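You operate a simulated robot arm through the tools that you are given. There is no shell and no other tool.

You run a simulated two-armed robot. Do the job below in one go: nothing can be reset, and whatever is moved stays where it is left.

## Task
Hang the four keys from the desk on the pegs with their numbers.

Only the result counts: the job must be done as asked and must still hold three seconds after the hand-in. Knocking over, shifting, dropping, spilling or breaking anything else fails it.

## Robot
Two 6-joint arms with fingered hands on one trunk that stands fixed in place. Base frame: the origin is at the foot of the trunk, x ahead of it, y to its left, z up; the work surface is at about z = 900. Units: mm, degrees, N and s.
The left shoulder is at [50, 170, 1071], the right one opposite. With the tool pointing down near the work surface each hand reaches from about 520 to 780 mm from the base axis, measured 20 degrees to its own side. Payload 3.5 kg a hand.
Tool frame (each hand has its own): the origin (TCP) lies between the finger pads and is the grasp point; the fingertips stand 26 mm ahead of it; z points along the fingers, y is the line along which they close. The gripper opens to 132 mm; its body begins 73 mm behind the TCP. The gripper is a hand of 3 fingers: y runs from the thumb to the fingers, the wrist lies at [0, 0, -234] in the tool frame.
Orientation is that of the tool frame in the base frame, as a unit quaternion [x, y, z, w]. With the fingers straight down and closing along the base's y, the tool's x points along the base's -x, its y along +y and its z along -z.

## Interface
- The arms move only by the tool arm_command. It takes "left_rows", "right_rows" or both (then of equal length, played together; a hand with none holds still); each is text: rows parted by semicolons, each of 6 numbers parted by spaces: the shift along the tool's x, y, z in m, then the turn, a rotation vector about the tool's x, y, z in degrees. In form: tx ty tz wx wy wz; .... A call has 1 to 20 rows; each row is the pose to reach, as a shift and turn from the pose commanded when the call began, along the tool's axes at that moment. A row lasts 0.2 s, in which the tool goes at most 50 mm and 8.6 degrees; a call with a longer step from one row to the next is refused whole. Where a pose cannot be reached the arm comes as near as it can. A force on the tool above 40 N (or 10 N above the force at the start of the call, whichever is more), or a blocked arm, ends the call early, and 0.2 s more pass. In this call time passes only in rows, and 0.2 s behind the last. It gives the time, the measured TCP pose, the force on the tool (base axes), the opening and the grip force at its end, in the units of the frame above (readings bear some noise), with the torque about the TCP (base axes, N m) and any sound that the robot's microphone picked up.
- Cameras (640 x 400 px; columns grow to the right, rows downward): "scene" is now at [23.4, -33.9, 1668.8]; the picture's right is [-0.38, -0.92, 0.00], its down [-0.70, 0.29, -0.65] and it looks along [0.60, -0.25, -0.76] (base axes); focal length 324 px, centre (320, 200). "left" rides on the left gripper at [-62, 3, -92] in its tool frame; the picture's right is [-0.05, -1.00, 0.00], its down [0.83, -0.04, -0.56] and it looks along [0.55, -0.03, 0.83] (tool axes); focal length 230 px, centre (320, 200). "right" rides on the right gripper at [61, 3, -92] in its tool frame; the picture's right is [-0.05, 1.00, 0.00], its down [-0.83, -0.04, -0.55] and it looks along [-0.55, -0.03, 0.83] (tool axes); focal length 230 px, centre (320, 200). There is no depth. A picture from a camera that has moved, and an enlarged one, comes with that camera's place and axes in the base frame and with its lens. The place of the scene camera against the robot may be out by one fixed shift of up to 18 mm in any direction.
- snapshot(camera): a new picture of that camera. It takes no simulated time.
- raise_lower(by): slides the trunk up (or, below 0, down) by that many mm; the arms and the scene camera ride with it, the base frame stays. It gives what a move gives, with no picture.
- move_fingers(finger1, finger2, thumb_bend, hand): sets how far each is bent, from 0 (flat) to 100 (curled in); at 30 the hand is open as for a grip, at 70 the pads meet at the TCP. One left out holds its place. A second passes; each finger stops where it meets its share of the squeeze, and holds until it gets a number again. It is the only way to open and close the hand. It gives what a move gives, with no picture; readings hold the bend of each and the force on the fingers (four entries, about 0 where the hand has none), thumb and palm.
- head_to(pan, tilt): turns the head with the scene camera to pan (to the left, within 86 degrees either way) and tilt (down, from -29 to 69), counted from straight ahead of the robot. It gives what a move gives.
- inspect(camera, box): a new picture of the part [left, top, right, bottom] of that camera's present view, enlarged. It takes no simulated time.
- close_job(): hands the job in; it is judged then, once.

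Places have to be worked out from the pictures, the camera data and where the tool is seen. Open the grippers and draw the arms clear of the work before you hand the job in, unless the task says otherwise.

The tools are called after "Call:" as a command line: name --argument value ..., lists and objects as JSON in quotes. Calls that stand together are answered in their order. arm_command: Moves the arms, as the interface text tells. Its arguments: {"type":"object","properties":{"left_rows":{"type":"string"},"right_rows":{"type":"string"}},"required":[]} The other tools are called the same way: raise_lower (by) moves the trunk up or down; move_fingers (finger1, finger2, thumb_bend, hand) moves the fingers one by one; head_to (pan, tilt) turns the head that bears the scene camera; snapshot (camera) takes a picture; inspect (camera, box) takes an enlarged picture of a part of a camera's view; close_job () hands the job in.

At the start:

```text
clock: 0.0
left_ee_pos: [553.0, -69.9, 1225.2]
left_orientation: [-0.001, 1.0, 0.0, 0.0]
left_contact_force: [0.6, 0.5, -1.1]
left_torque: [0.01, -0.02, 0.01]
left_gripper_width: 131.9
left_finger_force: 0.1
left_shape: jaw
left_bend: [30.0, 30.0, 30.0]
left_finger forces: [0.0, 0.0, 0.0, 0.0, 0.1, 0.0]
right_ee_pos: [462.8, -513.4, 1224.6]
right_orientation: [0.0, 1.0, -0.002, 0.003]
right_contact_force: [0.6, 0.2, -0.3]
right_torque: [0.0, 0.0, 0.02]
right_gripper_width: 132.1
right_finger_force: 0.1
right_shape: jaw
right_bend: [30.0, 30.0, 30.0]
right_finger forces: [0.1, 0.1, 0.0, 0.0, 0.0, 0.0]
trunk travel left (down, up): [-687.0, 23.0]
head pan, tilt (commanded): [-22.5, 49.2]
```

scene: 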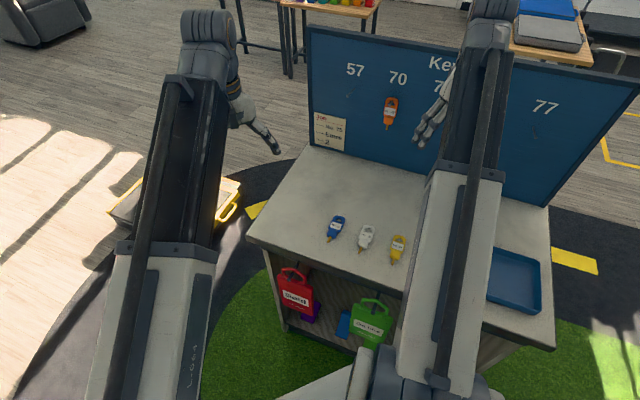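
right: 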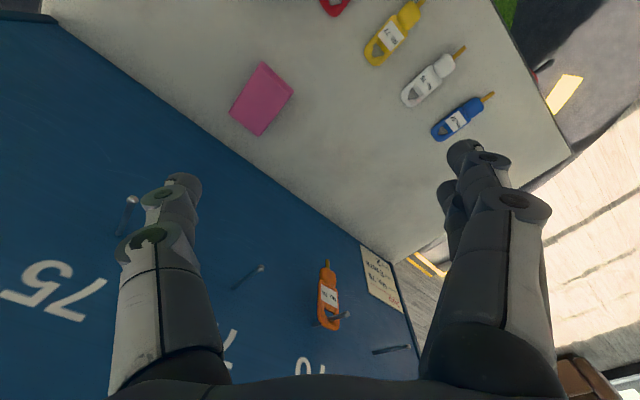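
left: 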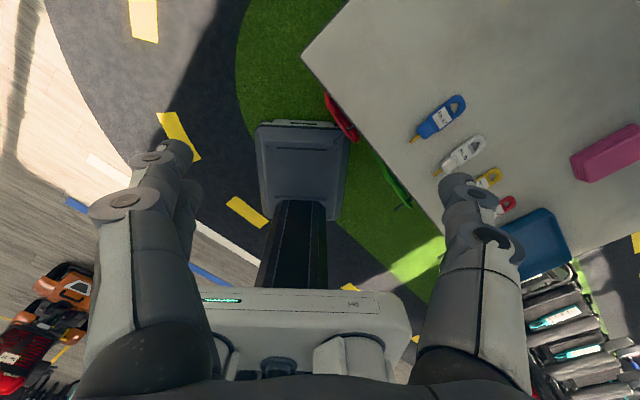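

I see a desk with blue, white, yellow and red keys and a key board behind it with numbered pegs. One orange key already hangs there, and there's a note on the board. I'll look more closely at the board, the note and the keys.

Call:
inspect --camera "scene" --box '[300, 20, 460, 170]'

Call:
inspect --camera "scene" --box '[310, 200, 430, 275]'

Call:
inspect --camera "right" --box '[320, 0, 520, 160]'

Call:
inspect --camera "right" --box '[220, 220, 460, 400]'

Call:
inspect --camera "left" --box '[390, 80, 550, 240]'

```text
2.67 times, centred on (380, 95) of scene
camera zoom: at [23.4, -33.9, 1668.8], right [-0.38, -0.92, 0.0], down [-0.7, 0.29, -0.65], along [0.6, -0.25, -0.76], focal length 864 px, centre (160, 480)
```

zoom: 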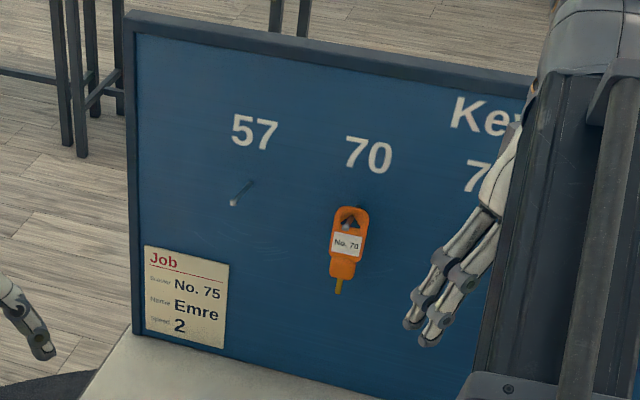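

```text
5.33 times, centred on (370, 238) of scene
camera zoom: at [23.4, -33.9, 1668.8], right [-0.38, -0.92, 0.0], down [-0.7, 0.29, -0.65], along [0.6, -0.25, -0.76], focal length 1727 px, centre (53, 0)
```

zoom: 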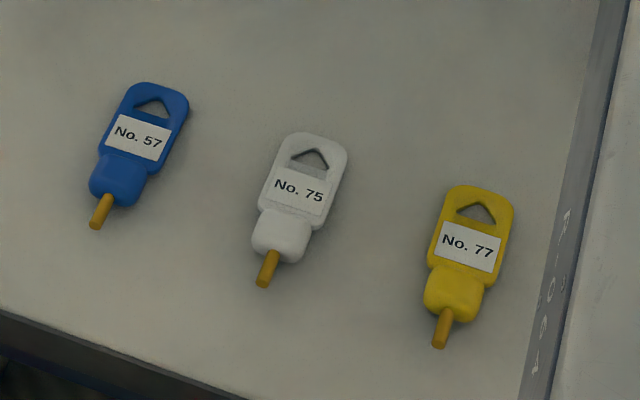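

```text
2.50 times, centred on (420, 80) of right
camera zoom: at [400.7, -510.2, 1315.2], right [0.05, 1.0, 0.0], down [0.83, -0.04, 0.56], along [0.56, -0.03, -0.83], focal length 575 px, centre (70, 500)
```

zoom: 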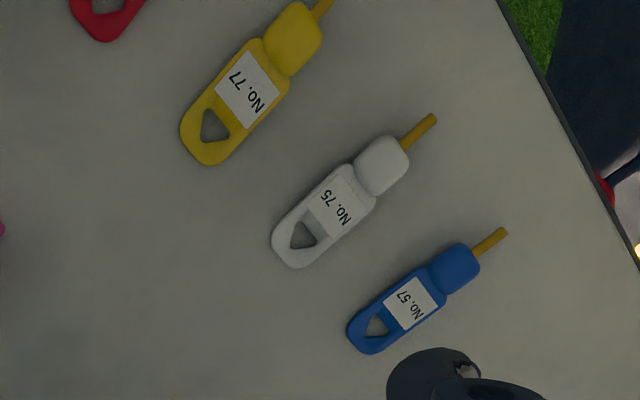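

```text
2.22 times, centred on (340, 310) of right
camera zoom: at [400.7, -510.2, 1315.2], right [0.05, 1.0, 0.0], down [0.83, -0.04, 0.56], along [0.56, -0.03, -0.83], focal length 511 px, centre (276, -44)
```

zoom: 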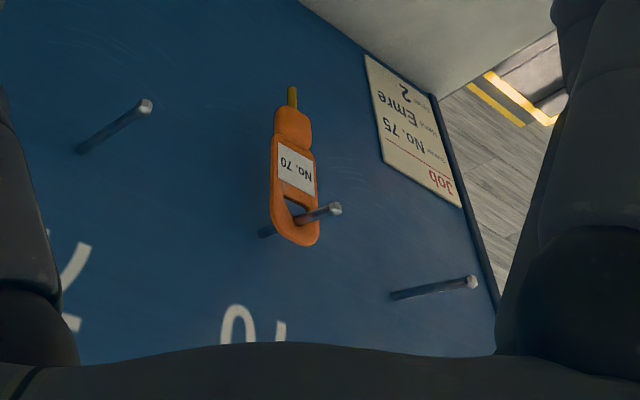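

```text
2.50 times, centred on (470, 160) of left
camera zoom: at [613.7, -68.1, 1316.8], right [0.05, -1.0, 0.0], down [-0.83, -0.04, 0.56], along [-0.55, -0.03, -0.83], focal length 575 px, centre (-55, 300)
```

zoom: 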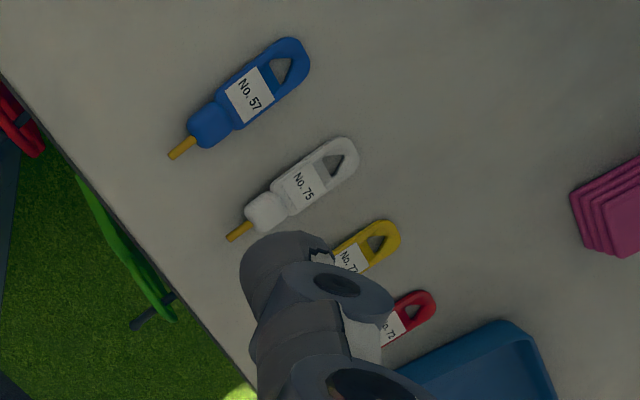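

The keys read blue 57, white 75, yellow 77 and red apparently 72. The desk and board are turned about 45° to the right. I'll move the left arm out to the left, and pull the right hand back and yaw it to face the board.

Call:
arm_command --left_rows "0 0.03 0 0 0 0; 0 0.06 0 0 0 0; 0 0.09 0 0 0 0; 0 0.12 0 0 0 0; 0 0.15 0 0 0 0; 0 0.18 0 0 0 0" --right_rows "0.014 0.014 0 0 0 7.5; 0.028 0.028 0 0 0 15; 0.042 0.042 0 0 0 22.5; 0.056 0.056 0 0 0 30; 0.07 0.07 0 0 0 37.5; 0.083 0.083 0 0 0 45"

```text
clock: 1.4
left_ee_pos: [559.5, 111.6, 1212.1]
left_orientation: [0.0, 1.0, 0.0, 0.004]
left_contact_force: [0.4, -0.6, -0.2]
left_torque: [-0.01, -0.01, 0.0]
left_gripper_width: 131.7
left_finger_force: 0.1
left_shape: jaw
left_bend: [30.0, 30.0, 30.0]
left_finger forces: [0.0, 0.1, 0.0, 0.0, 0.1, 0.0]
left hand out of reach, approached as far as the arm can: row 2, 3, 4, 5, 6
right_ee_pos: [396.2, -444.3, 1183.4]
right_orientation: [0.383, 0.924, -0.003, 0.008]
right_contact_force: [-0.1, 0.3, -0.1]
right_torque: [0.0, 0.02, 0.02]
right_gripper_width: 132.0
right_finger_force: 0.1
right_shape: jaw
right_bend: [30.0, 30.0, 30.0]
right_finger forces: [0.0, 0.1, 0.0, 0.0, 0.1, 0.0]
right hand out of reach, approached as far as the arm can: row 1, 2, 3, 4, 5, 6
trunk travel left (down, up): [-687.0, 23.0]
head pan, tilt (commanded): [-22.5, 49.2]
```

The left hand is clear and the right hand sits at about (396, -444, 1183), yawed toward the board. I'll take pictures from both useful cameras.

Call:
snapshot --camera "scene"

Call:
snapshot --camera "right"

```text
taken
camera scene: at [23.2, -33.4, 1668.8], right [-0.38, -0.92, 0.0], down [-0.7, 0.29, -0.65], along [0.6, -0.25, -0.76], focal length 324 px, centre (320, 200)
```

scene: 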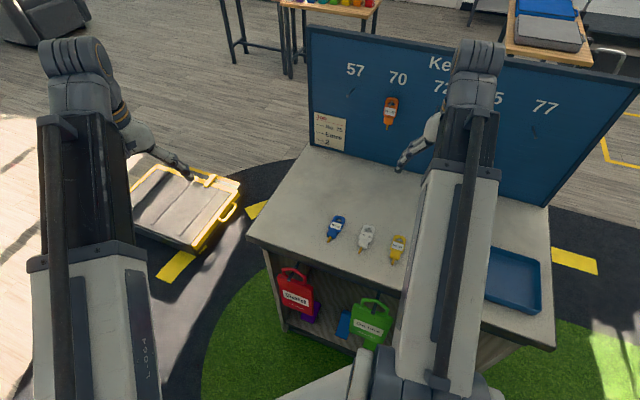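

```text
taken
camera right: at [353.3, -397.5, 1274.2], right [0.74, 0.67, 0.0], down [0.55, -0.61, 0.57], along [0.38, -0.42, -0.82], focal length 230 px, centre (320, 200)
```

right: 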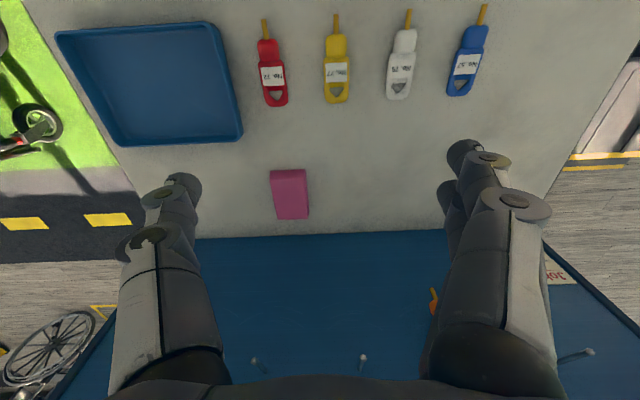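

The keys lie in a row pointing at the board: red 72, yellow 77, white 75 and blue 57. I'll pitch the right hand up about 50° to see the board head-on and check that the wrist can get there.

Call:
arm_command --right_rows "0 0 0 0 -8 0; 0 0 0 0 -16 0; 0 0 0 0 -24 0; 0 0 0 0 -32 0; 0 0 0 0 -40 0; 0 0 0 0 -48 0"

Call:
snapshot --camera "right"

Call:
snapshot --camera "scene"

```text
clock: 2.8
left_ee_pos: [558.4, 109.6, 1212.5]
left_orientation: [0.0, 1.0, 0.0, 0.004]
left_contact_force: [0.0, 0.1, -0.2]
left_torque: [-0.01, 0.0, 0.01]
left_gripper_width: 131.5
left_finger_force: 0.1
left_shape: jaw
left_bend: [30.0, 30.0, 30.0]
left_finger forces: [0.1, 0.0, 0.0, 0.0, 0.1, 0.0]
right_ee_pos: [482.8, -506.3, 1241.4]
right_orientation: [0.348, 0.843, -0.156, 0.378]
right_contact_force: [0.0, -0.3, 0.1]
right_torque: [-0.03, 0.02, -0.03]
right_gripper_width: 131.9
right_finger_force: 0.1
right_shape: jaw
right_bend: [30.0, 30.0, 30.0]
right_finger forces: [0.0, 0.0, 0.0, 0.0, 0.0, 0.0]
right hand out of reach, approached as far as the arm can: row 3, 4, 5, 6
trunk travel left (down, up): [-687.0, 23.0]
head pan, tilt (commanded): [-22.5, 49.2]
```

```text
taken
camera right: at [407.6, -425.7, 1257.3], right [0.73, 0.68, 0.04], down [0.07, -0.13, 0.99], along [0.68, -0.72, -0.14], focal length 230 px, centre (320, 200)
```

right: 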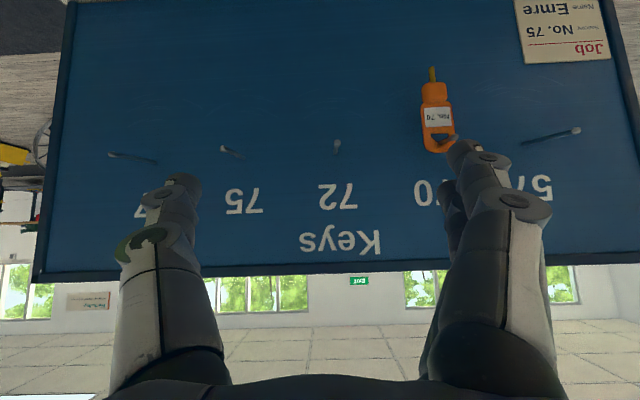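

```text
taken
camera scene: at [23.6, -34.0, 1668.8], right [-0.38, -0.92, 0.0], down [-0.7, 0.29, -0.65], along [0.6, -0.25, -0.76], focal length 324 px, centre (320, 200)
```

scene: 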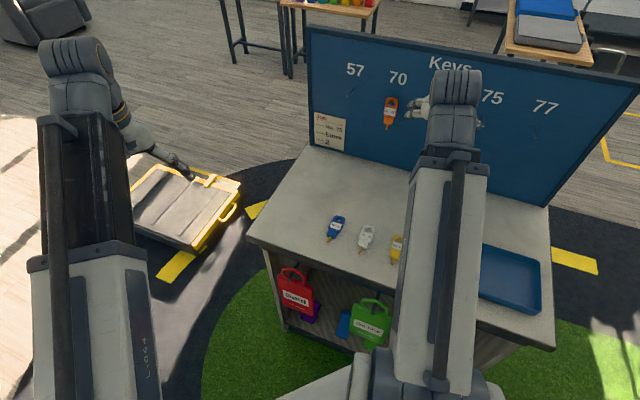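

The board shows 57, 70, 72, 75 and 77 left to right, with one peg under each number, and the orange key already on 70. Before planning the picks I want to see the shape of the right arm, so I'll use the left hand's camera.

Call:
snapshot --camera "left"

Call:
inspect --camera "right" --box '[80, 60, 360, 235]'

Call:
inspect --camera "right" --box '[360, 40, 640, 215]'

```text
taken
camera left: at [619.3, 112.7, 1304.6], right [0.05, -1.0, 0.0], down [-0.83, -0.04, 0.55], along [-0.55, -0.03, -0.84], focal length 230 px, centre (320, 200)
```

left: 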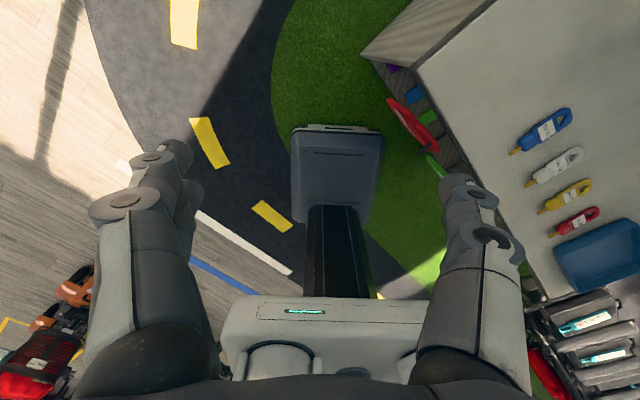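

```text
2.29 times, centred on (220, 148) of right
camera zoom: at [407.6, -425.7, 1257.3], right [0.73, 0.68, 0.04], down [0.07, -0.13, 0.99], along [0.68, -0.72, -0.14], focal length 526 px, centre (549, 320)
```

zoom: 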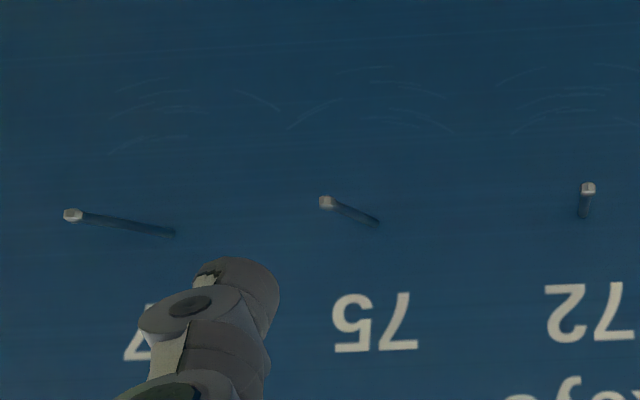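

```text
2.29 times, centred on (500, 128) of right
camera zoom: at [407.6, -425.7, 1257.3], right [0.73, 0.68, 0.04], down [0.07, -0.13, 0.99], along [0.68, -0.72, -0.14], focal length 526 px, centre (-91, 366)
```

zoom: 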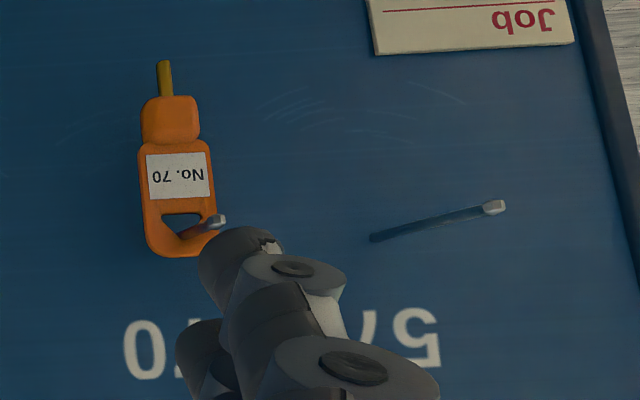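

From this view I place the pegs about 120 mm apart, with bases near z 1157 and tips near z 1167. They're about 61 mm long and tilt up slightly. The hand can't get close to the trunk, so I'll turn the head to look at the arm's shape before deciding whether to lower the trunk.

Call:
head_to --pan -45 --tilt 60

Call:
snapshot --camera "scene"

```text
clock: 3.7
left_ee_pos: [559.1, 110.2, 1211.6]
left_orientation: [0.0, 1.0, 0.0, 0.003]
left_contact_force: [0.1, 0.4, 0.3]
left_torque: [0.0, -0.01, -0.02]
left_gripper_width: 132.0
left_finger_force: 0.1
left_shape: jaw
left_bend: [30.0, 30.0, 30.0]
left_finger forces: [0.1, 0.1, 0.1, 0.0, 0.1, 0.0]
right_ee_pos: [482.5, -505.3, 1241.7]
right_orientation: [0.349, 0.843, -0.156, 0.377]
right_contact_force: [-0.2, 2.1, 0.0]
right_torque: [-0.01, 0.03, 0.01]
right_gripper_width: 131.9
right_finger_force: 0.0
right_shape: jaw
right_bend: [30.0, 30.0, 30.0]
right_finger forces: [0.0, 0.1, 0.1, 0.0, 0.0, 0.1]
trunk travel left (down, up): [-687.0, 23.0]
head pan, tilt (commanded): [-45.0, 60.0]
```

```text
taken
camera scene: at [-1.3, -51.2, 1655.2], right [-0.71, -0.71, 0.0], down [-0.61, 0.61, -0.5], along [0.35, -0.35, -0.87], focal length 324 px, centre (320, 200)
```

scene: 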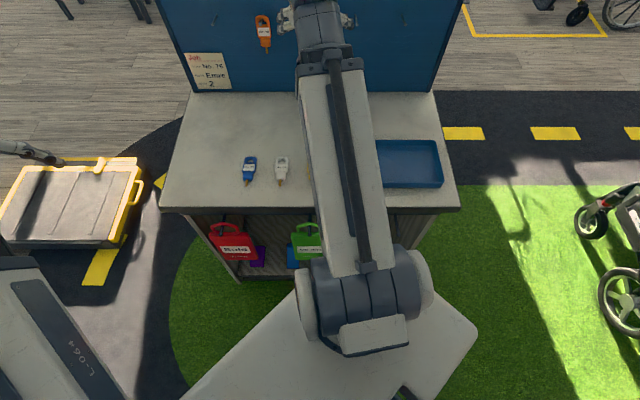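

The arms look telescopic, so the hand can't come closer than the retracted length. With the shoulder lower, the picks near the trunk come within reach. The hand is well clear of the pegs and desk, so I'll lower the trunk by 230 mm.

Call:
raise_lower --by -230

Call:
snapshot --camera "scene"

Call:
snapshot --camera "right"

```text
clock: 6.1
left_ee_pos: [560.0, 110.9, 982.7]
left_orientation: [-0.001, 1.0, 0.0, 0.004]
left_contact_force: [-0.8, 0.6, 0.1]
left_torque: [0.01, 0.01, -0.01]
left_gripper_width: 132.1
left_finger_force: 0.0
left_shape: jaw
left_bend: [30.0, 30.0, 30.0]
left_finger forces: [0.1, 0.0, 0.0, 0.1, 0.1, 0.0]
right_ee_pos: [482.1, -506.8, 1011.5]
right_orientation: [0.349, 0.843, -0.156, 0.378]
right_contact_force: [0.7, 0.8, 0.1]
right_torque: [0.02, -0.02, 0.01]
right_gripper_width: 132.0
right_finger_force: 0.0
right_shape: jaw
right_bend: [30.0, 30.0, 30.0]
right_finger forces: [0.0, 0.0, 0.1, 0.1, 0.0, 0.1]
trunk travel left (down, up): [-457.0, 253.0]
head pan, tilt (commanded): [-45.0, 60.0]
```

```text
taken
camera scene: at [-1.3, -51.2, 1425.2], right [-0.71, -0.71, 0.0], down [-0.61, 0.61, -0.5], along [0.35, -0.35, -0.87], focal length 324 px, centre (320, 200)
```

scene: 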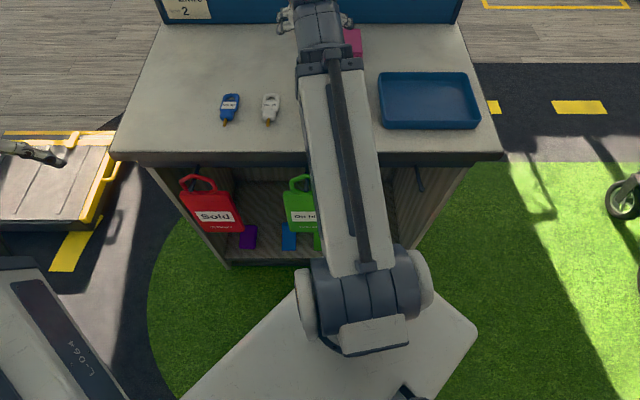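

```text
taken
camera right: at [407.1, -425.4, 1027.3], right [0.73, 0.68, 0.04], down [0.07, -0.13, 0.99], along [0.68, -0.72, -0.14], focal length 230 px, centre (320, 200)
```

right: 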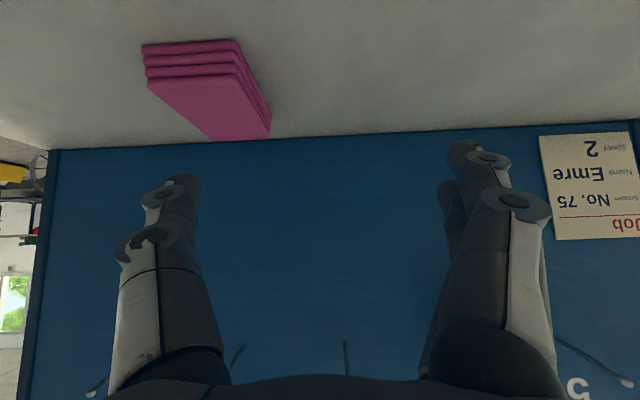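

The shoulder is now at about z 841. Next I'll bring the right hand to a tool-down hover over the blue key, around (520, -280), with the TCP at z 960.

Call:
arm_command --right_rows "0.0181 0.0268 -0.0094 0 6.9 0; 0.0363 0.0536 -0.0187 0 13.8 0; 0.0544 0.0804 -0.0281 0 20.7 0; 0.0726 0.1071 -0.0375 0 27.6 0; 0.0907 0.1339 -0.0469 0 34.5 0; 0.1089 0.1607 -0.0562 0 41.4 0; 0.127 0.1875 -0.0656 0 48.3 0"

Call:
snapshot --camera "right"

Call:
snapshot --camera "scene"

```text
clock: 7.7
left_ee_pos: [559.4, 111.0, 981.4]
left_orientation: [-0.001, 1.0, -0.001, 0.004]
left_contact_force: [0.3, 0.0, 0.7]
left_torque: [0.01, -0.01, -0.02]
left_gripper_width: 131.9
left_finger_force: 0.0
left_shape: jaw
left_bend: [30.0, 30.0, 30.0]
left_finger forces: [0.0, 0.1, 0.0, 0.0, 0.1, 0.0]
right_ee_pos: [520.1, -278.7, 961.4]
right_orientation: [0.383, 0.924, 0.001, -0.001]
right_contact_force: [0.6, 0.1, 0.3]
right_torque: [0.0, 0.02, 0.02]
right_gripper_width: 131.9
right_finger_force: 0.1
right_shape: jaw
right_bend: [30.0, 30.0, 30.0]
right_finger forces: [0.0, 0.0, 0.1, 0.0, 0.0, 0.0]
trunk travel left (down, up): [-457.0, 253.0]
head pan, tilt (commanded): [-45.0, 60.0]
```

```text
taken
camera right: at [479.7, -232.1, 1053.6], right [0.74, 0.67, 0.0], down [0.56, -0.62, 0.55], along [0.37, -0.41, -0.83], focal length 230 px, centre (320, 200)
```

right: 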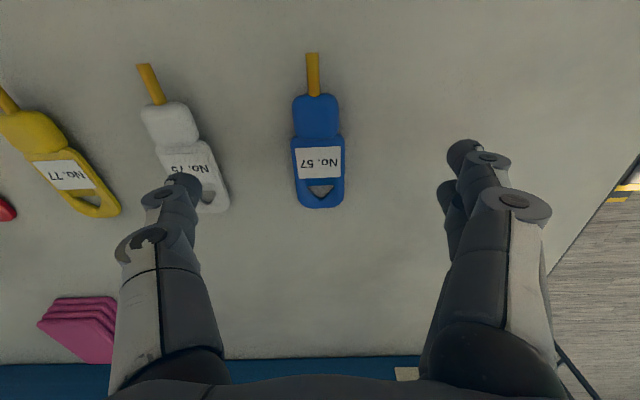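

```text
taken
camera scene: at [-1.2, -51.3, 1425.1], right [-0.71, -0.71, 0.0], down [-0.61, 0.61, -0.5], along [0.35, -0.35, -0.87], focal length 324 px, centre (320, 200)
```

scene: 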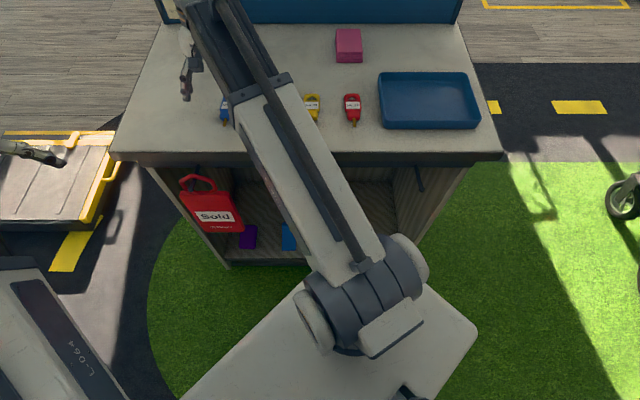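

The hover is good and the blue key lies centred between the fingers. Fully open, though, the thumb would come down on the white key, so I'll pre-close to bend 50 before descending.

Call:
move_fingers --hand "right" --finger1 50 --finger2 50 --thumb_bend 50

Call:
snapshot --camera "right"

```text
clock: 8.7
left_ee_pos: [560.2, 109.3, 981.5]
left_orientation: [0.0, 1.0, 0.0, 0.004]
left_contact_force: [0.1, 0.3, 0.0]
left_torque: [0.0, -0.02, 0.04]
left_gripper_width: 132.0
left_finger_force: 0.0
left_shape: jaw
left_bend: [30.0, 30.0, 30.0]
left_finger forces: [0.1, 0.0, 0.0, 0.0, 0.0, 0.0]
right_ee_pos: [520.3, -279.7, 961.7]
right_orientation: [0.382, 0.924, 0.0, -0.001]
right_contact_force: [0.0, 0.3, 0.1]
right_torque: [0.01, -0.02, -0.03]
right_gripper_width: 68.3
right_finger_force: 0.1
right_shape: fingers
right_bend: [50.0, 50.0, 50.0]
right_finger forces: [0.0, 0.0, 0.1, 0.0, 0.1, 0.0]
trunk travel left (down, up): [-457.0, 253.0]
head pan, tilt (commanded): [-45.0, 60.0]
```

```text
taken
camera right: at [479.5, -232.2, 1053.5], right [0.74, 0.67, 0.0], down [0.56, -0.62, 0.55], along [0.37, -0.41, -0.83], focal length 230 px, centre (320, 200)
```

right: 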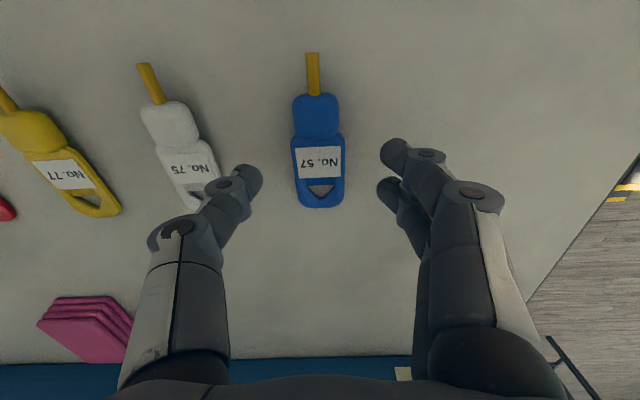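

At width 68 the hand clears the neighbouring keys. I measure the blue key at 101 mm long and 34 mm wide, with its outer end at (549, -310) and lateral centring good to about 1 mm. I'll shift 6 mm toward the hole and descend to TCP z ≈ 932.

Call:
arm_command --right_rows "-0.003 -0.0005 0.01 0 0 0; -0.006 -0.0005 0.02 0 0 0; -0.006 -0.0005 0.0295 0 0 0"

Call:
snapshot --camera "right"

```text
clock: 9.5
left_ee_pos: [559.6, 111.4, 982.3]
left_orientation: [0.0, 1.0, -0.001, 0.004]
left_contact_force: [-0.3, -0.2, 0.0]
left_torque: [-0.02, 0.0, 0.03]
left_gripper_width: 131.6
left_finger_force: 0.2
left_shape: jaw
left_bend: [30.0, 30.0, 30.0]
left_finger forces: [0.0, 0.0, 0.1, 0.0, 0.0, 0.0]
right_ee_pos: [525.4, -283.1, 932.8]
right_orientation: [0.383, 0.924, 0.001, 0.0]
right_contact_force: [1.5, -0.5, 13.8]
right_torque: [-0.14, 0.07, 0.04]
right_gripper_width: 68.5
right_finger_force: 6.9
right_shape: fingers
right_bend: [50.0, 50.0, 50.0]
right_finger forces: [3.1, 2.3, 0.0, 0.1, 8.0, 0.0]
trunk travel left (down, up): [-457.0, 253.0]
head pan, tilt (commanded): [-45.0, 60.0]
```

```text
taken
camera right: at [482.8, -237.6, 1024.6], right [0.74, 0.67, 0.0], down [0.56, -0.62, 0.56], along [0.37, -0.41, -0.83], focal length 230 px, centre (320, 200)
```

right: 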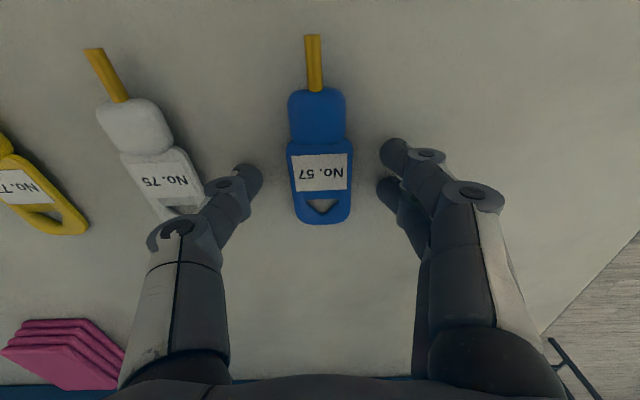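

The fingertips touch the desk at TCP z ≈ 932.8, with about 14 N and the key undisturbed. I'll raise 3.5 mm, then close onto the key's sides.

Call:
arm_command --right_rows "0 0 -0.0035 0 0 0"

Call:
move_fingers --hand "right" --finger1 70 --finger2 70 --thumb_bend 70

Call:
snapshot --camera "right"

```text
clock: 9.9
left_ee_pos: [559.4, 111.0, 981.9]
left_orientation: [0.0, 1.0, 0.001, 0.004]
left_contact_force: [0.2, 0.8, 0.3]
left_torque: [0.01, 0.01, -0.01]
left_gripper_width: 131.9
left_finger_force: 0.1
left_shape: jaw
left_bend: [30.0, 30.0, 30.0]
left_finger forces: [0.0, 0.0, 0.1, 0.1, 0.1, 0.1]
right_ee_pos: [524.3, -284.1, 934.4]
right_orientation: [0.382, 0.924, 0.0, -0.001]
right_contact_force: [0.6, 0.6, -1.1]
right_torque: [-0.01, 0.01, -0.01]
right_gripper_width: 68.1
right_finger_force: 0.1
right_shape: fingers
right_bend: [50.0, 50.0, 50.0]
right_finger forces: [0.1, 0.0, 0.0, 0.0, 0.0, 0.0]
trunk travel left (down, up): [-457.0, 253.0]
head pan, tilt (commanded): [-45.0, 60.0]
```

```text
clock: 10.9
left_ee_pos: [560.5, 110.4, 982.9]
left_orientation: [0.0, 1.0, 0.0, 0.003]
left_contact_force: [-0.1, 0.5, 0.0]
left_torque: [0.01, -0.02, 0.01]
left_gripper_width: 132.1
left_finger_force: 0.0
left_shape: jaw
left_bend: [30.0, 30.0, 30.0]
left_finger forces: [0.0, 0.0, 0.0, 0.1, 0.1, 0.0]
right_ee_pos: [523.9, -285.5, 936.5]
right_orientation: [0.383, 0.924, 0.001, -0.001]
right_contact_force: [-1.1, -1.3, 7.8]
right_torque: [0.02, 0.07, 0.05]
right_gripper_width: 19.9
right_finger_force: 8.7
right_shape: fingers
right_bend: [65.0, 70.0, 67.0]
right_finger forces: [9.0, 0.0, 0.1, 0.0, 9.4, 0.0]
trunk travel left (down, up): [-457.0, 253.0]
head pan, tilt (commanded): [-45.0, 60.0]
```

```text
taken
camera right: at [482.7, -237.6, 1027.7], right [0.74, 0.67, 0.0], down [0.56, -0.62, 0.55], along [0.37, -0.41, -0.83], focal length 230 px, centre (320, 200)
```

right: 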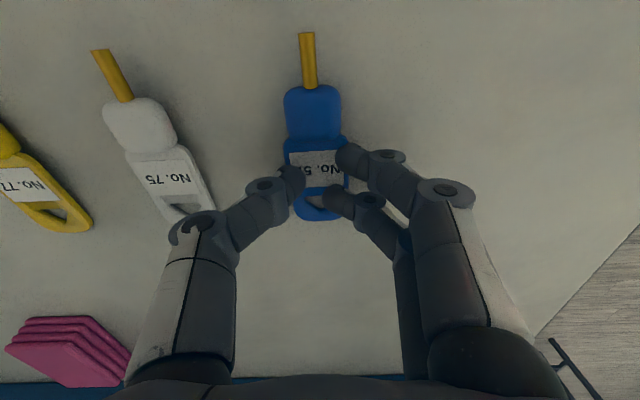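

The fingertips rose as they curled and ended up on top of the key: width 19.9, with finger 2 touching nothing. I'll reopen, lift slightly, and pre-close further to about 56 so less curl is left for the actual grip.

Call:
move_fingers --hand "right" --finger1 50 --finger2 50 --thumb_bend 50

Call:
arm_command --right_rows "0 0 -0.014 0 0 0"

Call:
move_fingers --hand "right" --finger1 56 --finger2 56 --thumb_bend 56

Call:
snapshot --camera "right"

```text
clock: 11.9
left_ee_pos: [559.8, 110.7, 982.5]
left_orientation: [0.001, 1.0, -0.001, 0.004]
left_contact_force: [0.2, -0.8, 0.1]
left_torque: [-0.01, 0.0, 0.0]
left_gripper_width: 132.0
left_finger_force: 0.1
left_shape: jaw
left_bend: [30.0, 30.0, 30.0]
left_finger forces: [0.0, 0.0, 0.1, 0.0, 0.0, 0.1]
right_ee_pos: [525.8, -285.3, 936.0]
right_orientation: [0.382, 0.924, 0.0, -0.001]
right_contact_force: [0.3, -0.2, -0.2]
right_torque: [0.01, 0.0, 0.0]
right_gripper_width: 66.9
right_finger_force: 0.0
right_shape: fingers
right_bend: [50.0, 50.0, 50.0]
right_finger forces: [0.1, 0.0, 0.0, 0.0, 0.0, 0.0]
trunk travel left (down, up): [-457.0, 253.0]
head pan, tilt (commanded): [-45.0, 60.0]
```

```text
clock: 12.3
left_ee_pos: [559.3, 110.2, 980.9]
left_orientation: [0.001, 1.0, 0.0, 0.004]
left_contact_force: [-0.3, -0.8, -0.1]
left_torque: [0.01, -0.02, -0.01]
left_gripper_width: 131.8
left_finger_force: 0.2
left_shape: jaw
left_bend: [30.0, 30.0, 30.0]
left_finger forces: [0.1, 0.0, 0.0, 0.1, 0.0, 0.0]
right_ee_pos: [523.6, -284.7, 949.2]
right_orientation: [0.383, 0.924, 0.0, -0.001]
right_contact_force: [-0.2, -0.4, -0.1]
right_torque: [-0.01, 0.02, 0.02]
right_gripper_width: 67.1
right_finger_force: 0.0
right_shape: fingers
right_bend: [50.0, 50.0, 50.0]
right_finger forces: [0.1, 0.1, 0.0, 0.0, 0.0, 0.0]
trunk travel left (down, up): [-457.0, 253.0]
head pan, tilt (commanded): [-45.0, 60.0]
```

```text
clock: 13.3
left_ee_pos: [558.7, 109.5, 983.0]
left_orientation: [0.0, 1.0, 0.0, 0.003]
left_contact_force: [0.5, 0.0, 0.2]
left_torque: [0.0, 0.0, 0.01]
left_gripper_width: 132.0
left_finger_force: 0.1
left_shape: jaw
left_bend: [30.0, 30.0, 30.0]
left_finger forces: [0.0, 0.0, 0.1, 0.0, 0.0, 0.0]
right_ee_pos: [524.5, -284.7, 949.8]
right_orientation: [0.383, 0.924, 0.001, -0.001]
right_contact_force: [-0.2, 0.3, -0.6]
right_torque: [0.03, 0.01, 0.03]
right_gripper_width: 48.4
right_finger_force: 0.1
right_shape: fingers
right_bend: [56.0, 56.0, 56.0]
right_finger forces: [0.1, 0.0, 0.0, 0.0, 0.0, 0.0]
trunk travel left (down, up): [-457.0, 253.0]
head pan, tilt (commanded): [-45.0, 60.0]
```

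```text
taken
camera right: at [483.5, -237.7, 1041.2], right [0.74, 0.67, 0.0], down [0.56, -0.62, 0.55], along [0.37, -0.41, -0.83], focal length 230 px, centre (320, 200)
```

right: 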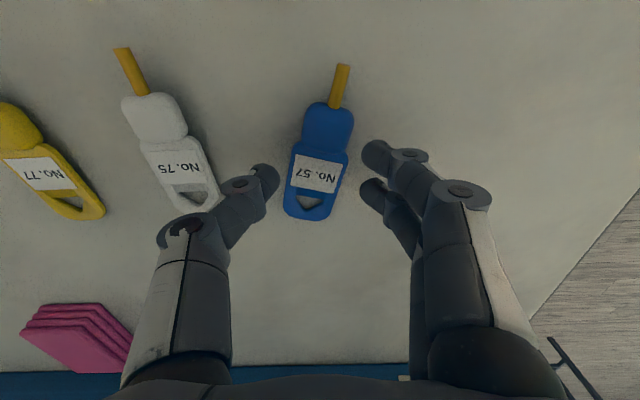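

The failed grip turned the blue key to about 119°. I'll turn the tool 15.7° to match, recentre on the key, and descend in small steps watching the force.

Call:
arm_command --right_rows "-0.0031 -0.0009 0 0 0 7.85; -0.0062 -0.0018 0 0 0 15.7; -0.0062 -0.0018 0.008 0 0 15.7; -0.0062 -0.0018 0.0145 0 0 15.7; -0.0062 -0.0018 0.0165 0 0 15.7"

Call:
snapshot --camera "right"

```text
clock: 14.5
left_ee_pos: [560.3, 110.7, 981.6]
left_orientation: [0.0, 1.0, 0.0, 0.003]
left_contact_force: [0.7, -0.1, 0.5]
left_torque: [-0.02, 0.0, 0.04]
left_gripper_width: 131.9
left_finger_force: 0.0
left_shape: jaw
left_bend: [30.0, 30.0, 30.0]
left_finger forces: [0.0, 0.0, 0.1, 0.0, 0.0, 0.1]
right_ee_pos: [527.0, -290.4, 932.8]
right_orientation: [0.506, 0.863, 0.0, -0.001]
right_contact_force: [0.0, -1.3, 2.2]
right_torque: [-0.02, 0.12, 0.02]
right_gripper_width: 48.5
right_finger_force: 0.6
right_shape: fingers
right_bend: [56.0, 56.0, 56.0]
right_finger forces: [0.1, 0.4, 0.0, 0.1, 1.5, 0.1]
trunk travel left (down, up): [-457.0, 253.0]
head pan, tilt (commanded): [-45.0, 60.0]
```

```text
taken
camera right: at [500.3, -233.9, 1024.8], right [0.9, 0.44, 0.0], down [0.37, -0.75, 0.55], along [0.24, -0.5, -0.83], focal length 230 px, centre (320, 200)
```

right: 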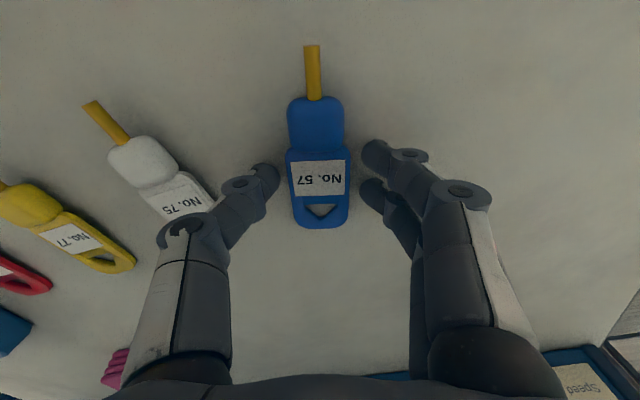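

Alignment is good and the tips are just touching the desk at 2 N. I'll press about 1.5 mm further so the tips stay low against the key's sides while closing.

Call:
arm_command --right_rows "0 0 0.0016 0 0 0"

Call:
move_fingers --hand "right" --finger1 64 --finger2 64 --thumb_bend 64

Call:
snapshot --camera "right"

```text
clock: 14.9
left_ee_pos: [559.3, 110.4, 982.4]
left_orientation: [0.0, 1.0, -0.002, 0.003]
left_contact_force: [0.0, -0.3, 0.5]
left_torque: [0.03, -0.05, 0.04]
left_gripper_width: 131.8
left_finger_force: 0.0
left_shape: jaw
left_bend: [30.0, 30.0, 30.0]
left_finger forces: [0.1, 0.0, 0.1, 0.0, 0.1, 0.1]
right_ee_pos: [527.0, -289.8, 932.6]
right_orientation: [0.506, 0.862, 0.001, 0.0]
right_contact_force: [0.7, -1.8, 17.6]
right_torque: [-0.14, 0.15, -0.02]
right_gripper_width: 48.6
right_finger_force: 8.5
right_shape: fingers
right_bend: [56.0, 56.0, 56.0]
right_finger forces: [3.1, 3.1, 0.1, 0.0, 11.2, 0.1]
trunk travel left (down, up): [-457.0, 253.0]
head pan, tilt (commanded): [-45.0, 60.0]
```

```text
clock: 15.9
left_ee_pos: [557.7, 110.4, 982.5]
left_orientation: [0.0, 1.0, -0.001, 0.003]
left_contact_force: [-0.1, -0.2, -0.4]
left_torque: [-0.01, 0.0, 0.03]
left_gripper_width: 131.7
left_finger_force: 0.0
left_shape: jaw
left_bend: [30.0, 30.0, 30.0]
left_finger forces: [0.1, 0.0, 0.0, 0.1, 0.1, 0.0]
right_ee_pos: [527.3, -289.5, 931.7]
right_orientation: [0.505, 0.863, 0.001, -0.001]
right_contact_force: [-2.0, -2.2, 12.8]
right_torque: [-0.18, 0.31, 0.01]
right_gripper_width: 35.4
right_finger_force: 11.2
right_shape: fingers
right_bend: [61.0, 61.0, 62.0]
right_finger forces: [4.0, 3.0, 0.0, 0.0, 15.5, 0.0]
trunk travel left (down, up): [-457.0, 253.0]
head pan, tilt (commanded): [-45.0, 60.0]
```

```text
taken
camera right: at [499.7, -233.6, 1023.4], right [0.9, 0.44, 0.0], down [0.37, -0.75, 0.55], along [0.25, -0.5, -0.83], focal length 230 px, centre (320, 200)
```

right: 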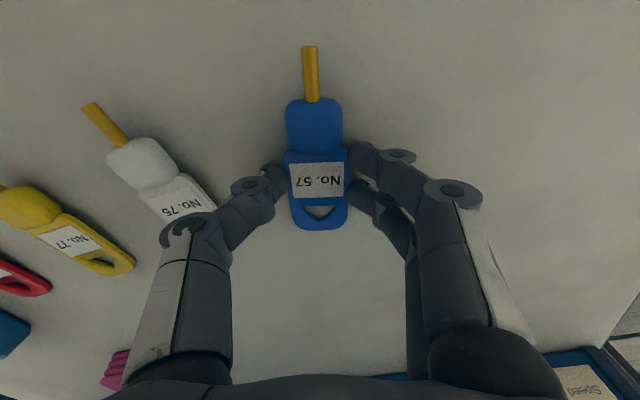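

The hand now holds the key's sides at width 35.4. I'll relieve the downward press by 1.5 mm and then tighten the grip.

Call:
arm_command --right_rows "0 0 -0.0012 0 0 0"

Call:
move_fingers --hand "right" --finger1 68 --finger2 68 --thumb_bend 68

Call:
snapshot --camera "right"

```text
clock: 16.3
left_ee_pos: [560.3, 109.8, 983.1]
left_orientation: [0.0, 1.0, 0.0, 0.004]
left_contact_force: [0.2, 0.3, 1.0]
left_torque: [0.01, 0.0, 0.02]
left_gripper_width: 132.0
left_finger_force: 0.1
left_shape: jaw
left_bend: [30.0, 30.0, 30.0]
left_finger forces: [0.0, 0.1, 0.1, 0.0, 0.0, 0.0]
right_ee_pos: [527.4, -289.8, 931.7]
right_orientation: [0.505, 0.863, 0.0, -0.002]
right_contact_force: [-1.4, -0.3, 4.7]
right_torque: [-0.08, 0.09, 0.03]
right_gripper_width: 35.6
right_finger_force: 7.1
right_shape: fingers
right_bend: [61.0, 61.0, 62.0]
right_finger forces: [2.7, 2.3, 0.1, 0.0, 8.8, 0.1]
trunk travel left (down, up): [-457.0, 253.0]
head pan, tilt (commanded): [-45.0, 60.0]
```

```text
clock: 17.3
left_ee_pos: [559.6, 110.6, 982.6]
left_orientation: [0.0, 1.0, 0.0, 0.004]
left_contact_force: [0.6, -0.1, -0.1]
left_torque: [-0.01, 0.0, 0.0]
left_gripper_width: 132.1
left_finger_force: 0.1
left_shape: jaw
left_bend: [30.0, 30.0, 30.0]
left_finger forces: [0.0, 0.0, 0.0, 0.1, 0.0, 0.0]
right_ee_pos: [528.0, -289.9, 932.4]
right_orientation: [0.505, 0.863, 0.001, -0.001]
right_contact_force: [-0.3, 0.5, 2.0]
right_torque: [-0.03, 0.02, 0.03]
right_gripper_width: 34.2
right_finger_force: 10.0
right_shape: fingers
right_bend: [61.0, 62.0, 63.0]
right_finger forces: [5.2, 4.6, 0.1, 0.0, 10.2, 0.0]
trunk travel left (down, up): [-457.0, 253.0]
head pan, tilt (commanded): [-45.0, 60.0]
```

```text
taken
camera right: at [500.5, -233.6, 1023.9], right [0.9, 0.44, 0.0], down [0.37, -0.75, 0.55], along [0.24, -0.5, -0.83], focal length 230 px, centre (320, 200)
```

right: 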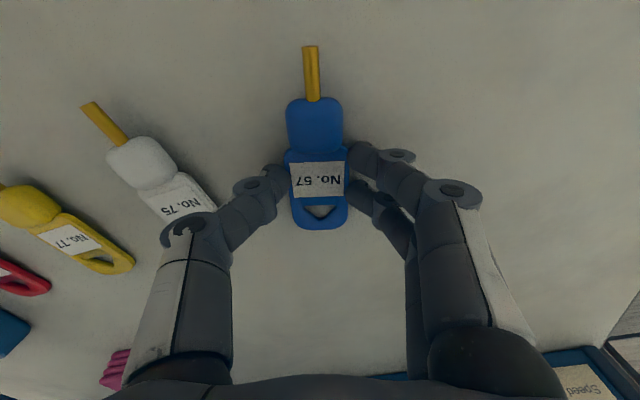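

The grip is balanced: fingers 5.2 and 4.6 N against thumb 10.2 N, width 34.2. I'll lift 25 mm and check that the key comes along.

Call:
arm_command --right_rows "0 0 -0.005 0 0 0; 0 0 -0.015 0 0 0; 0 0 -0.025 0 0 0"

Call:
snapshot --camera "right"

```text
clock: 18.1
left_ee_pos: [559.2, 109.9, 981.9]
left_orientation: [0.0, 1.0, 0.0, 0.004]
left_contact_force: [0.4, -0.4, -0.6]
left_torque: [-0.02, 0.0, -0.01]
left_gripper_width: 131.9
left_finger_force: 0.1
left_shape: jaw
left_bend: [30.0, 30.0, 30.0]
left_finger forces: [0.0, 0.1, 0.0, 0.0, 0.0, 0.0]
right_ee_pos: [528.5, -289.4, 956.7]
right_orientation: [0.506, 0.862, 0.0, 0.0]
right_contact_force: [-0.3, 0.2, 0.1]
right_torque: [0.02, -0.01, 0.0]
right_gripper_width: 20.1
right_finger_force: 3.4
right_shape: fingers
right_bend: [65.0, 68.0, 66.0]
right_finger forces: [2.8, 0.0, 0.1, 0.0, 3.0, 0.0]
trunk travel left (down, up): [-457.0, 253.0]
head pan, tilt (commanded): [-45.0, 60.0]
```

```text
taken
camera right: at [501.1, -233.5, 1049.1], right [0.9, 0.44, 0.0], down [0.37, -0.75, 0.55], along [0.24, -0.5, -0.83], focal length 230 px, centre (320, 200)
```

right: 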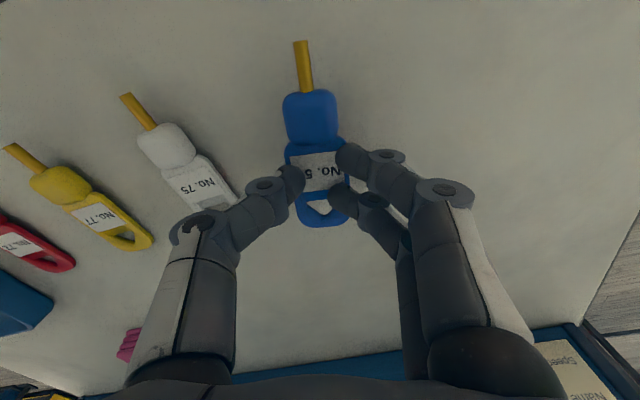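

The grip reading changed to width 20 with finger 2 unloaded, though the key seems to have risen. I'll zoom in and check before going any further.

Call:
inspect --camera "right" --box '[240, 120, 400, 250]'

Call:
head_to --pan -30 --tilt 45

Call:
snapshot --camera "scene"

```text
3.08 times, centred on (320, 185) of right
camera zoom: at [501.1, -233.5, 1049.1], right [0.9, 0.44, 0.0], down [0.37, -0.75, 0.55], along [0.24, -0.5, -0.83], focal length 708 px, centre (320, 246)
```

zoom: 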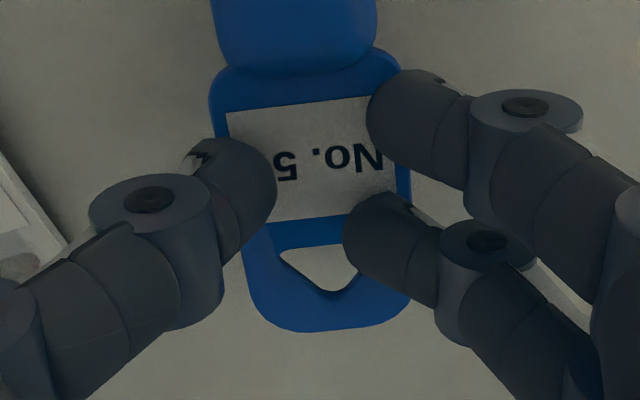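

```text
clock: 18.9
left_ee_pos: [559.5, 109.8, 981.4]
left_orientation: [0.0, 1.0, -0.001, 0.003]
left_contact_force: [-0.6, -0.3, 0.4]
left_torque: [-0.01, -0.05, -0.01]
left_gripper_width: 131.9
left_finger_force: 0.0
left_shape: jaw
left_bend: [30.0, 30.0, 30.0]
left_finger forces: [0.0, 0.0, 0.1, 0.0, 0.1, 0.0]
right_ee_pos: [528.7, -289.9, 957.1]
right_orientation: [0.504, 0.863, 0.001, -0.001]
right_contact_force: [0.4, 0.9, -0.4]
right_torque: [0.0, 0.02, 0.0]
right_gripper_width: 20.3
right_finger_force: 3.0
right_shape: fingers
right_bend: [65.0, 68.0, 66.0]
right_finger forces: [2.9, 0.0, 0.1, 0.0, 3.0, 0.1]
trunk travel left (down, up): [-457.0, 253.0]
head pan, tilt (commanded): [-30.0, 45.0]
```

```text
taken
camera scene: at [22.0, -44.8, 1444.5], right [-0.5, -0.87, 0.0], down [-0.61, 0.35, -0.71], along [0.61, -0.35, -0.71], focal length 324 px, centre (320, 200)
```

scene: 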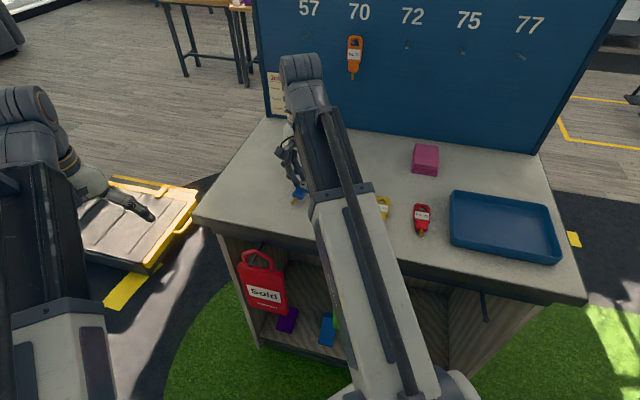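

The key is lifted, but the fingertips only hold its top edges and that isn't a secure grip. The thick block near the shaft suits the rounded tips better, so I'll set the key back down gently and regrasp there.

Call:
arm_command --right_rows "0 0 0.008 0 0 0; 0 0 0.015 0 0 0; 0 0 0.02 0 0 0; 0 0 0.0225 0 0 0"

Call:
snapshot --camera "right"

```text
clock: 19.9
left_ee_pos: [559.2, 111.3, 982.9]
left_orientation: [0.0, 1.0, -0.001, 0.003]
left_contact_force: [0.7, 0.1, 0.2]
left_torque: [-0.02, 0.0, 0.04]
left_gripper_width: 131.8
left_finger_force: 0.0
left_shape: jaw
left_bend: [30.0, 30.0, 30.0]
left_finger forces: [0.1, 0.0, 0.0, 0.0, 0.0, 0.0]
right_ee_pos: [527.7, -289.0, 936.2]
right_orientation: [0.505, 0.863, 0.001, 0.0]
right_contact_force: [4.1, -1.8, 21.4]
right_torque: [0.22, -0.19, -0.07]
right_gripper_width: 20.6
right_finger_force: 13.4
right_shape: fingers
right_bend: [69.0, 68.0, 67.0]
right_finger forces: [20.5, 0.0, 0.1, 0.1, 7.6, 0.0]
trunk travel left (down, up): [-457.0, 253.0]
head pan, tilt (commanded): [-30.0, 45.0]
```

```text
taken
camera right: at [500.2, -233.1, 1028.0], right [0.9, 0.44, 0.0], down [0.37, -0.75, 0.56], along [0.25, -0.5, -0.83], focal length 230 px, centre (320, 200)
```

right: 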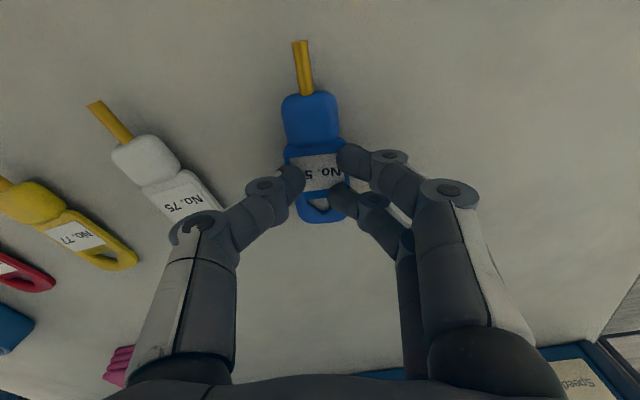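

The key is back on the desk. I'll open and lift a little to see where it lies.

Call:
arm_command --right_rows "0 0 -0.002 0 0 0"

Call:
move_fingers --hand "right" --finger1 50 --finger2 50 --thumb_bend 50

Call:
arm_command --right_rows "0 0 -0.013 0 0 0"

Call:
snapshot --camera "right"

Call:
inspect --camera "right" --box '[250, 30, 410, 240]'

```text
clock: 20.2
left_ee_pos: [558.9, 110.6, 983.2]
left_orientation: [0.0, 1.0, 0.0, 0.003]
left_contact_force: [0.9, -0.5, -0.9]
left_torque: [-0.01, -0.01, 0.01]
left_gripper_width: 131.9
left_finger_force: 0.0
left_shape: jaw
left_bend: [30.0, 30.0, 30.0]
left_finger forces: [0.0, 0.0, 0.0, 0.1, 0.1, 0.1]
right_ee_pos: [527.0, -288.7, 936.9]
right_orientation: [0.505, 0.863, 0.001, -0.001]
right_contact_force: [2.8, -2.7, 10.4]
right_torque: [0.1, -0.18, -0.05]
right_gripper_width: 20.4
right_finger_force: 10.9
right_shape: fingers
right_bend: [68.0, 68.0, 67.0]
right_finger forces: [15.6, 0.0, 0.0, 0.0, 5.1, 0.0]
trunk travel left (down, up): [-457.0, 253.0]
head pan, tilt (commanded): [-30.0, 45.0]
```

```text
clock: 21.2
left_ee_pos: [559.3, 110.9, 982.3]
left_orientation: [0.0, 1.0, 0.0, 0.003]
left_contact_force: [0.3, 0.3, -0.2]
left_torque: [0.01, 0.01, 0.03]
left_gripper_width: 131.8
left_finger_force: 0.0
left_shape: jaw
left_bend: [30.0, 30.0, 30.0]
left_finger forces: [0.0, 0.0, 0.0, 0.0, 0.0, 0.0]
right_ee_pos: [528.1, -288.4, 936.1]
right_orientation: [0.505, 0.863, 0.0, 0.0]
right_contact_force: [-0.2, -1.0, -0.1]
right_torque: [0.02, 0.03, -0.03]
right_gripper_width: 67.0
right_finger_force: 0.1
right_shape: fingers
right_bend: [50.0, 50.0, 50.0]
right_finger forces: [0.0, 0.1, 0.0, 0.1, 0.0, 0.1]
trunk travel left (down, up): [-457.0, 253.0]
head pan, tilt (commanded): [-30.0, 45.0]
```

```text
clock: 21.6
left_ee_pos: [559.3, 110.0, 981.8]
left_orientation: [0.001, 1.0, 0.001, 0.004]
left_contact_force: [-0.2, 0.6, 0.5]
left_torque: [0.02, -0.01, 0.03]
left_gripper_width: 131.8
left_finger_force: 0.2
left_shape: jaw
left_bend: [30.0, 30.0, 30.0]
left_finger forces: [0.0, 0.0, 0.0, 0.0, 0.0, 0.1]
right_ee_pos: [527.8, -290.2, 949.5]
right_orientation: [0.505, 0.863, 0.0, -0.001]
right_contact_force: [0.2, -0.6, 0.5]
right_torque: [-0.04, -0.01, -0.02]
right_gripper_width: 67.3
right_finger_force: 0.0
right_shape: fingers
right_bend: [50.0, 50.0, 50.0]
right_finger forces: [0.0, 0.1, 0.1, 0.1, 0.1, 0.1]
trunk travel left (down, up): [-457.0, 253.0]
head pan, tilt (commanded): [-30.0, 45.0]
```

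```text
taken
camera right: at [500.6, -233.2, 1041.6], right [0.9, 0.44, 0.0], down [0.37, -0.75, 0.55], along [0.24, -0.5, -0.83], focal length 230 px, centre (320, 200)
```

right: 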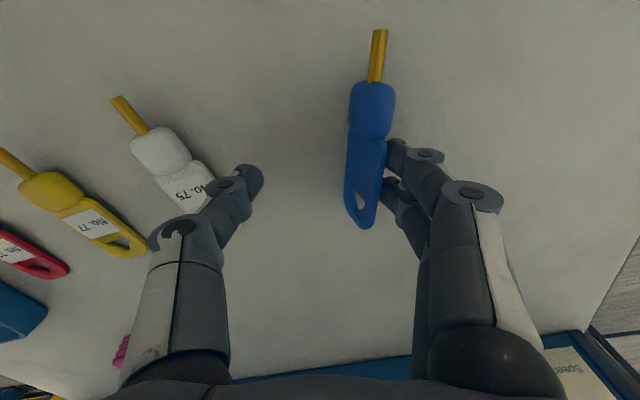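

```text
1.90 times, centred on (330, 135) of right
camera zoom: at [500.6, -233.2, 1041.6], right [0.9, 0.44, 0.0], down [0.37, -0.75, 0.55], along [0.24, -0.5, -0.83], focal length 438 px, centre (301, 324)
```

zoom: 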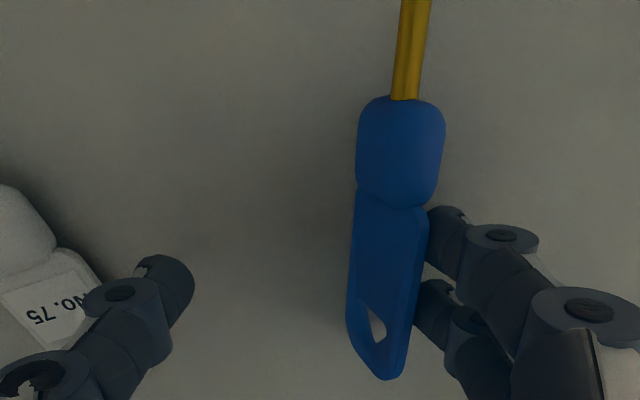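

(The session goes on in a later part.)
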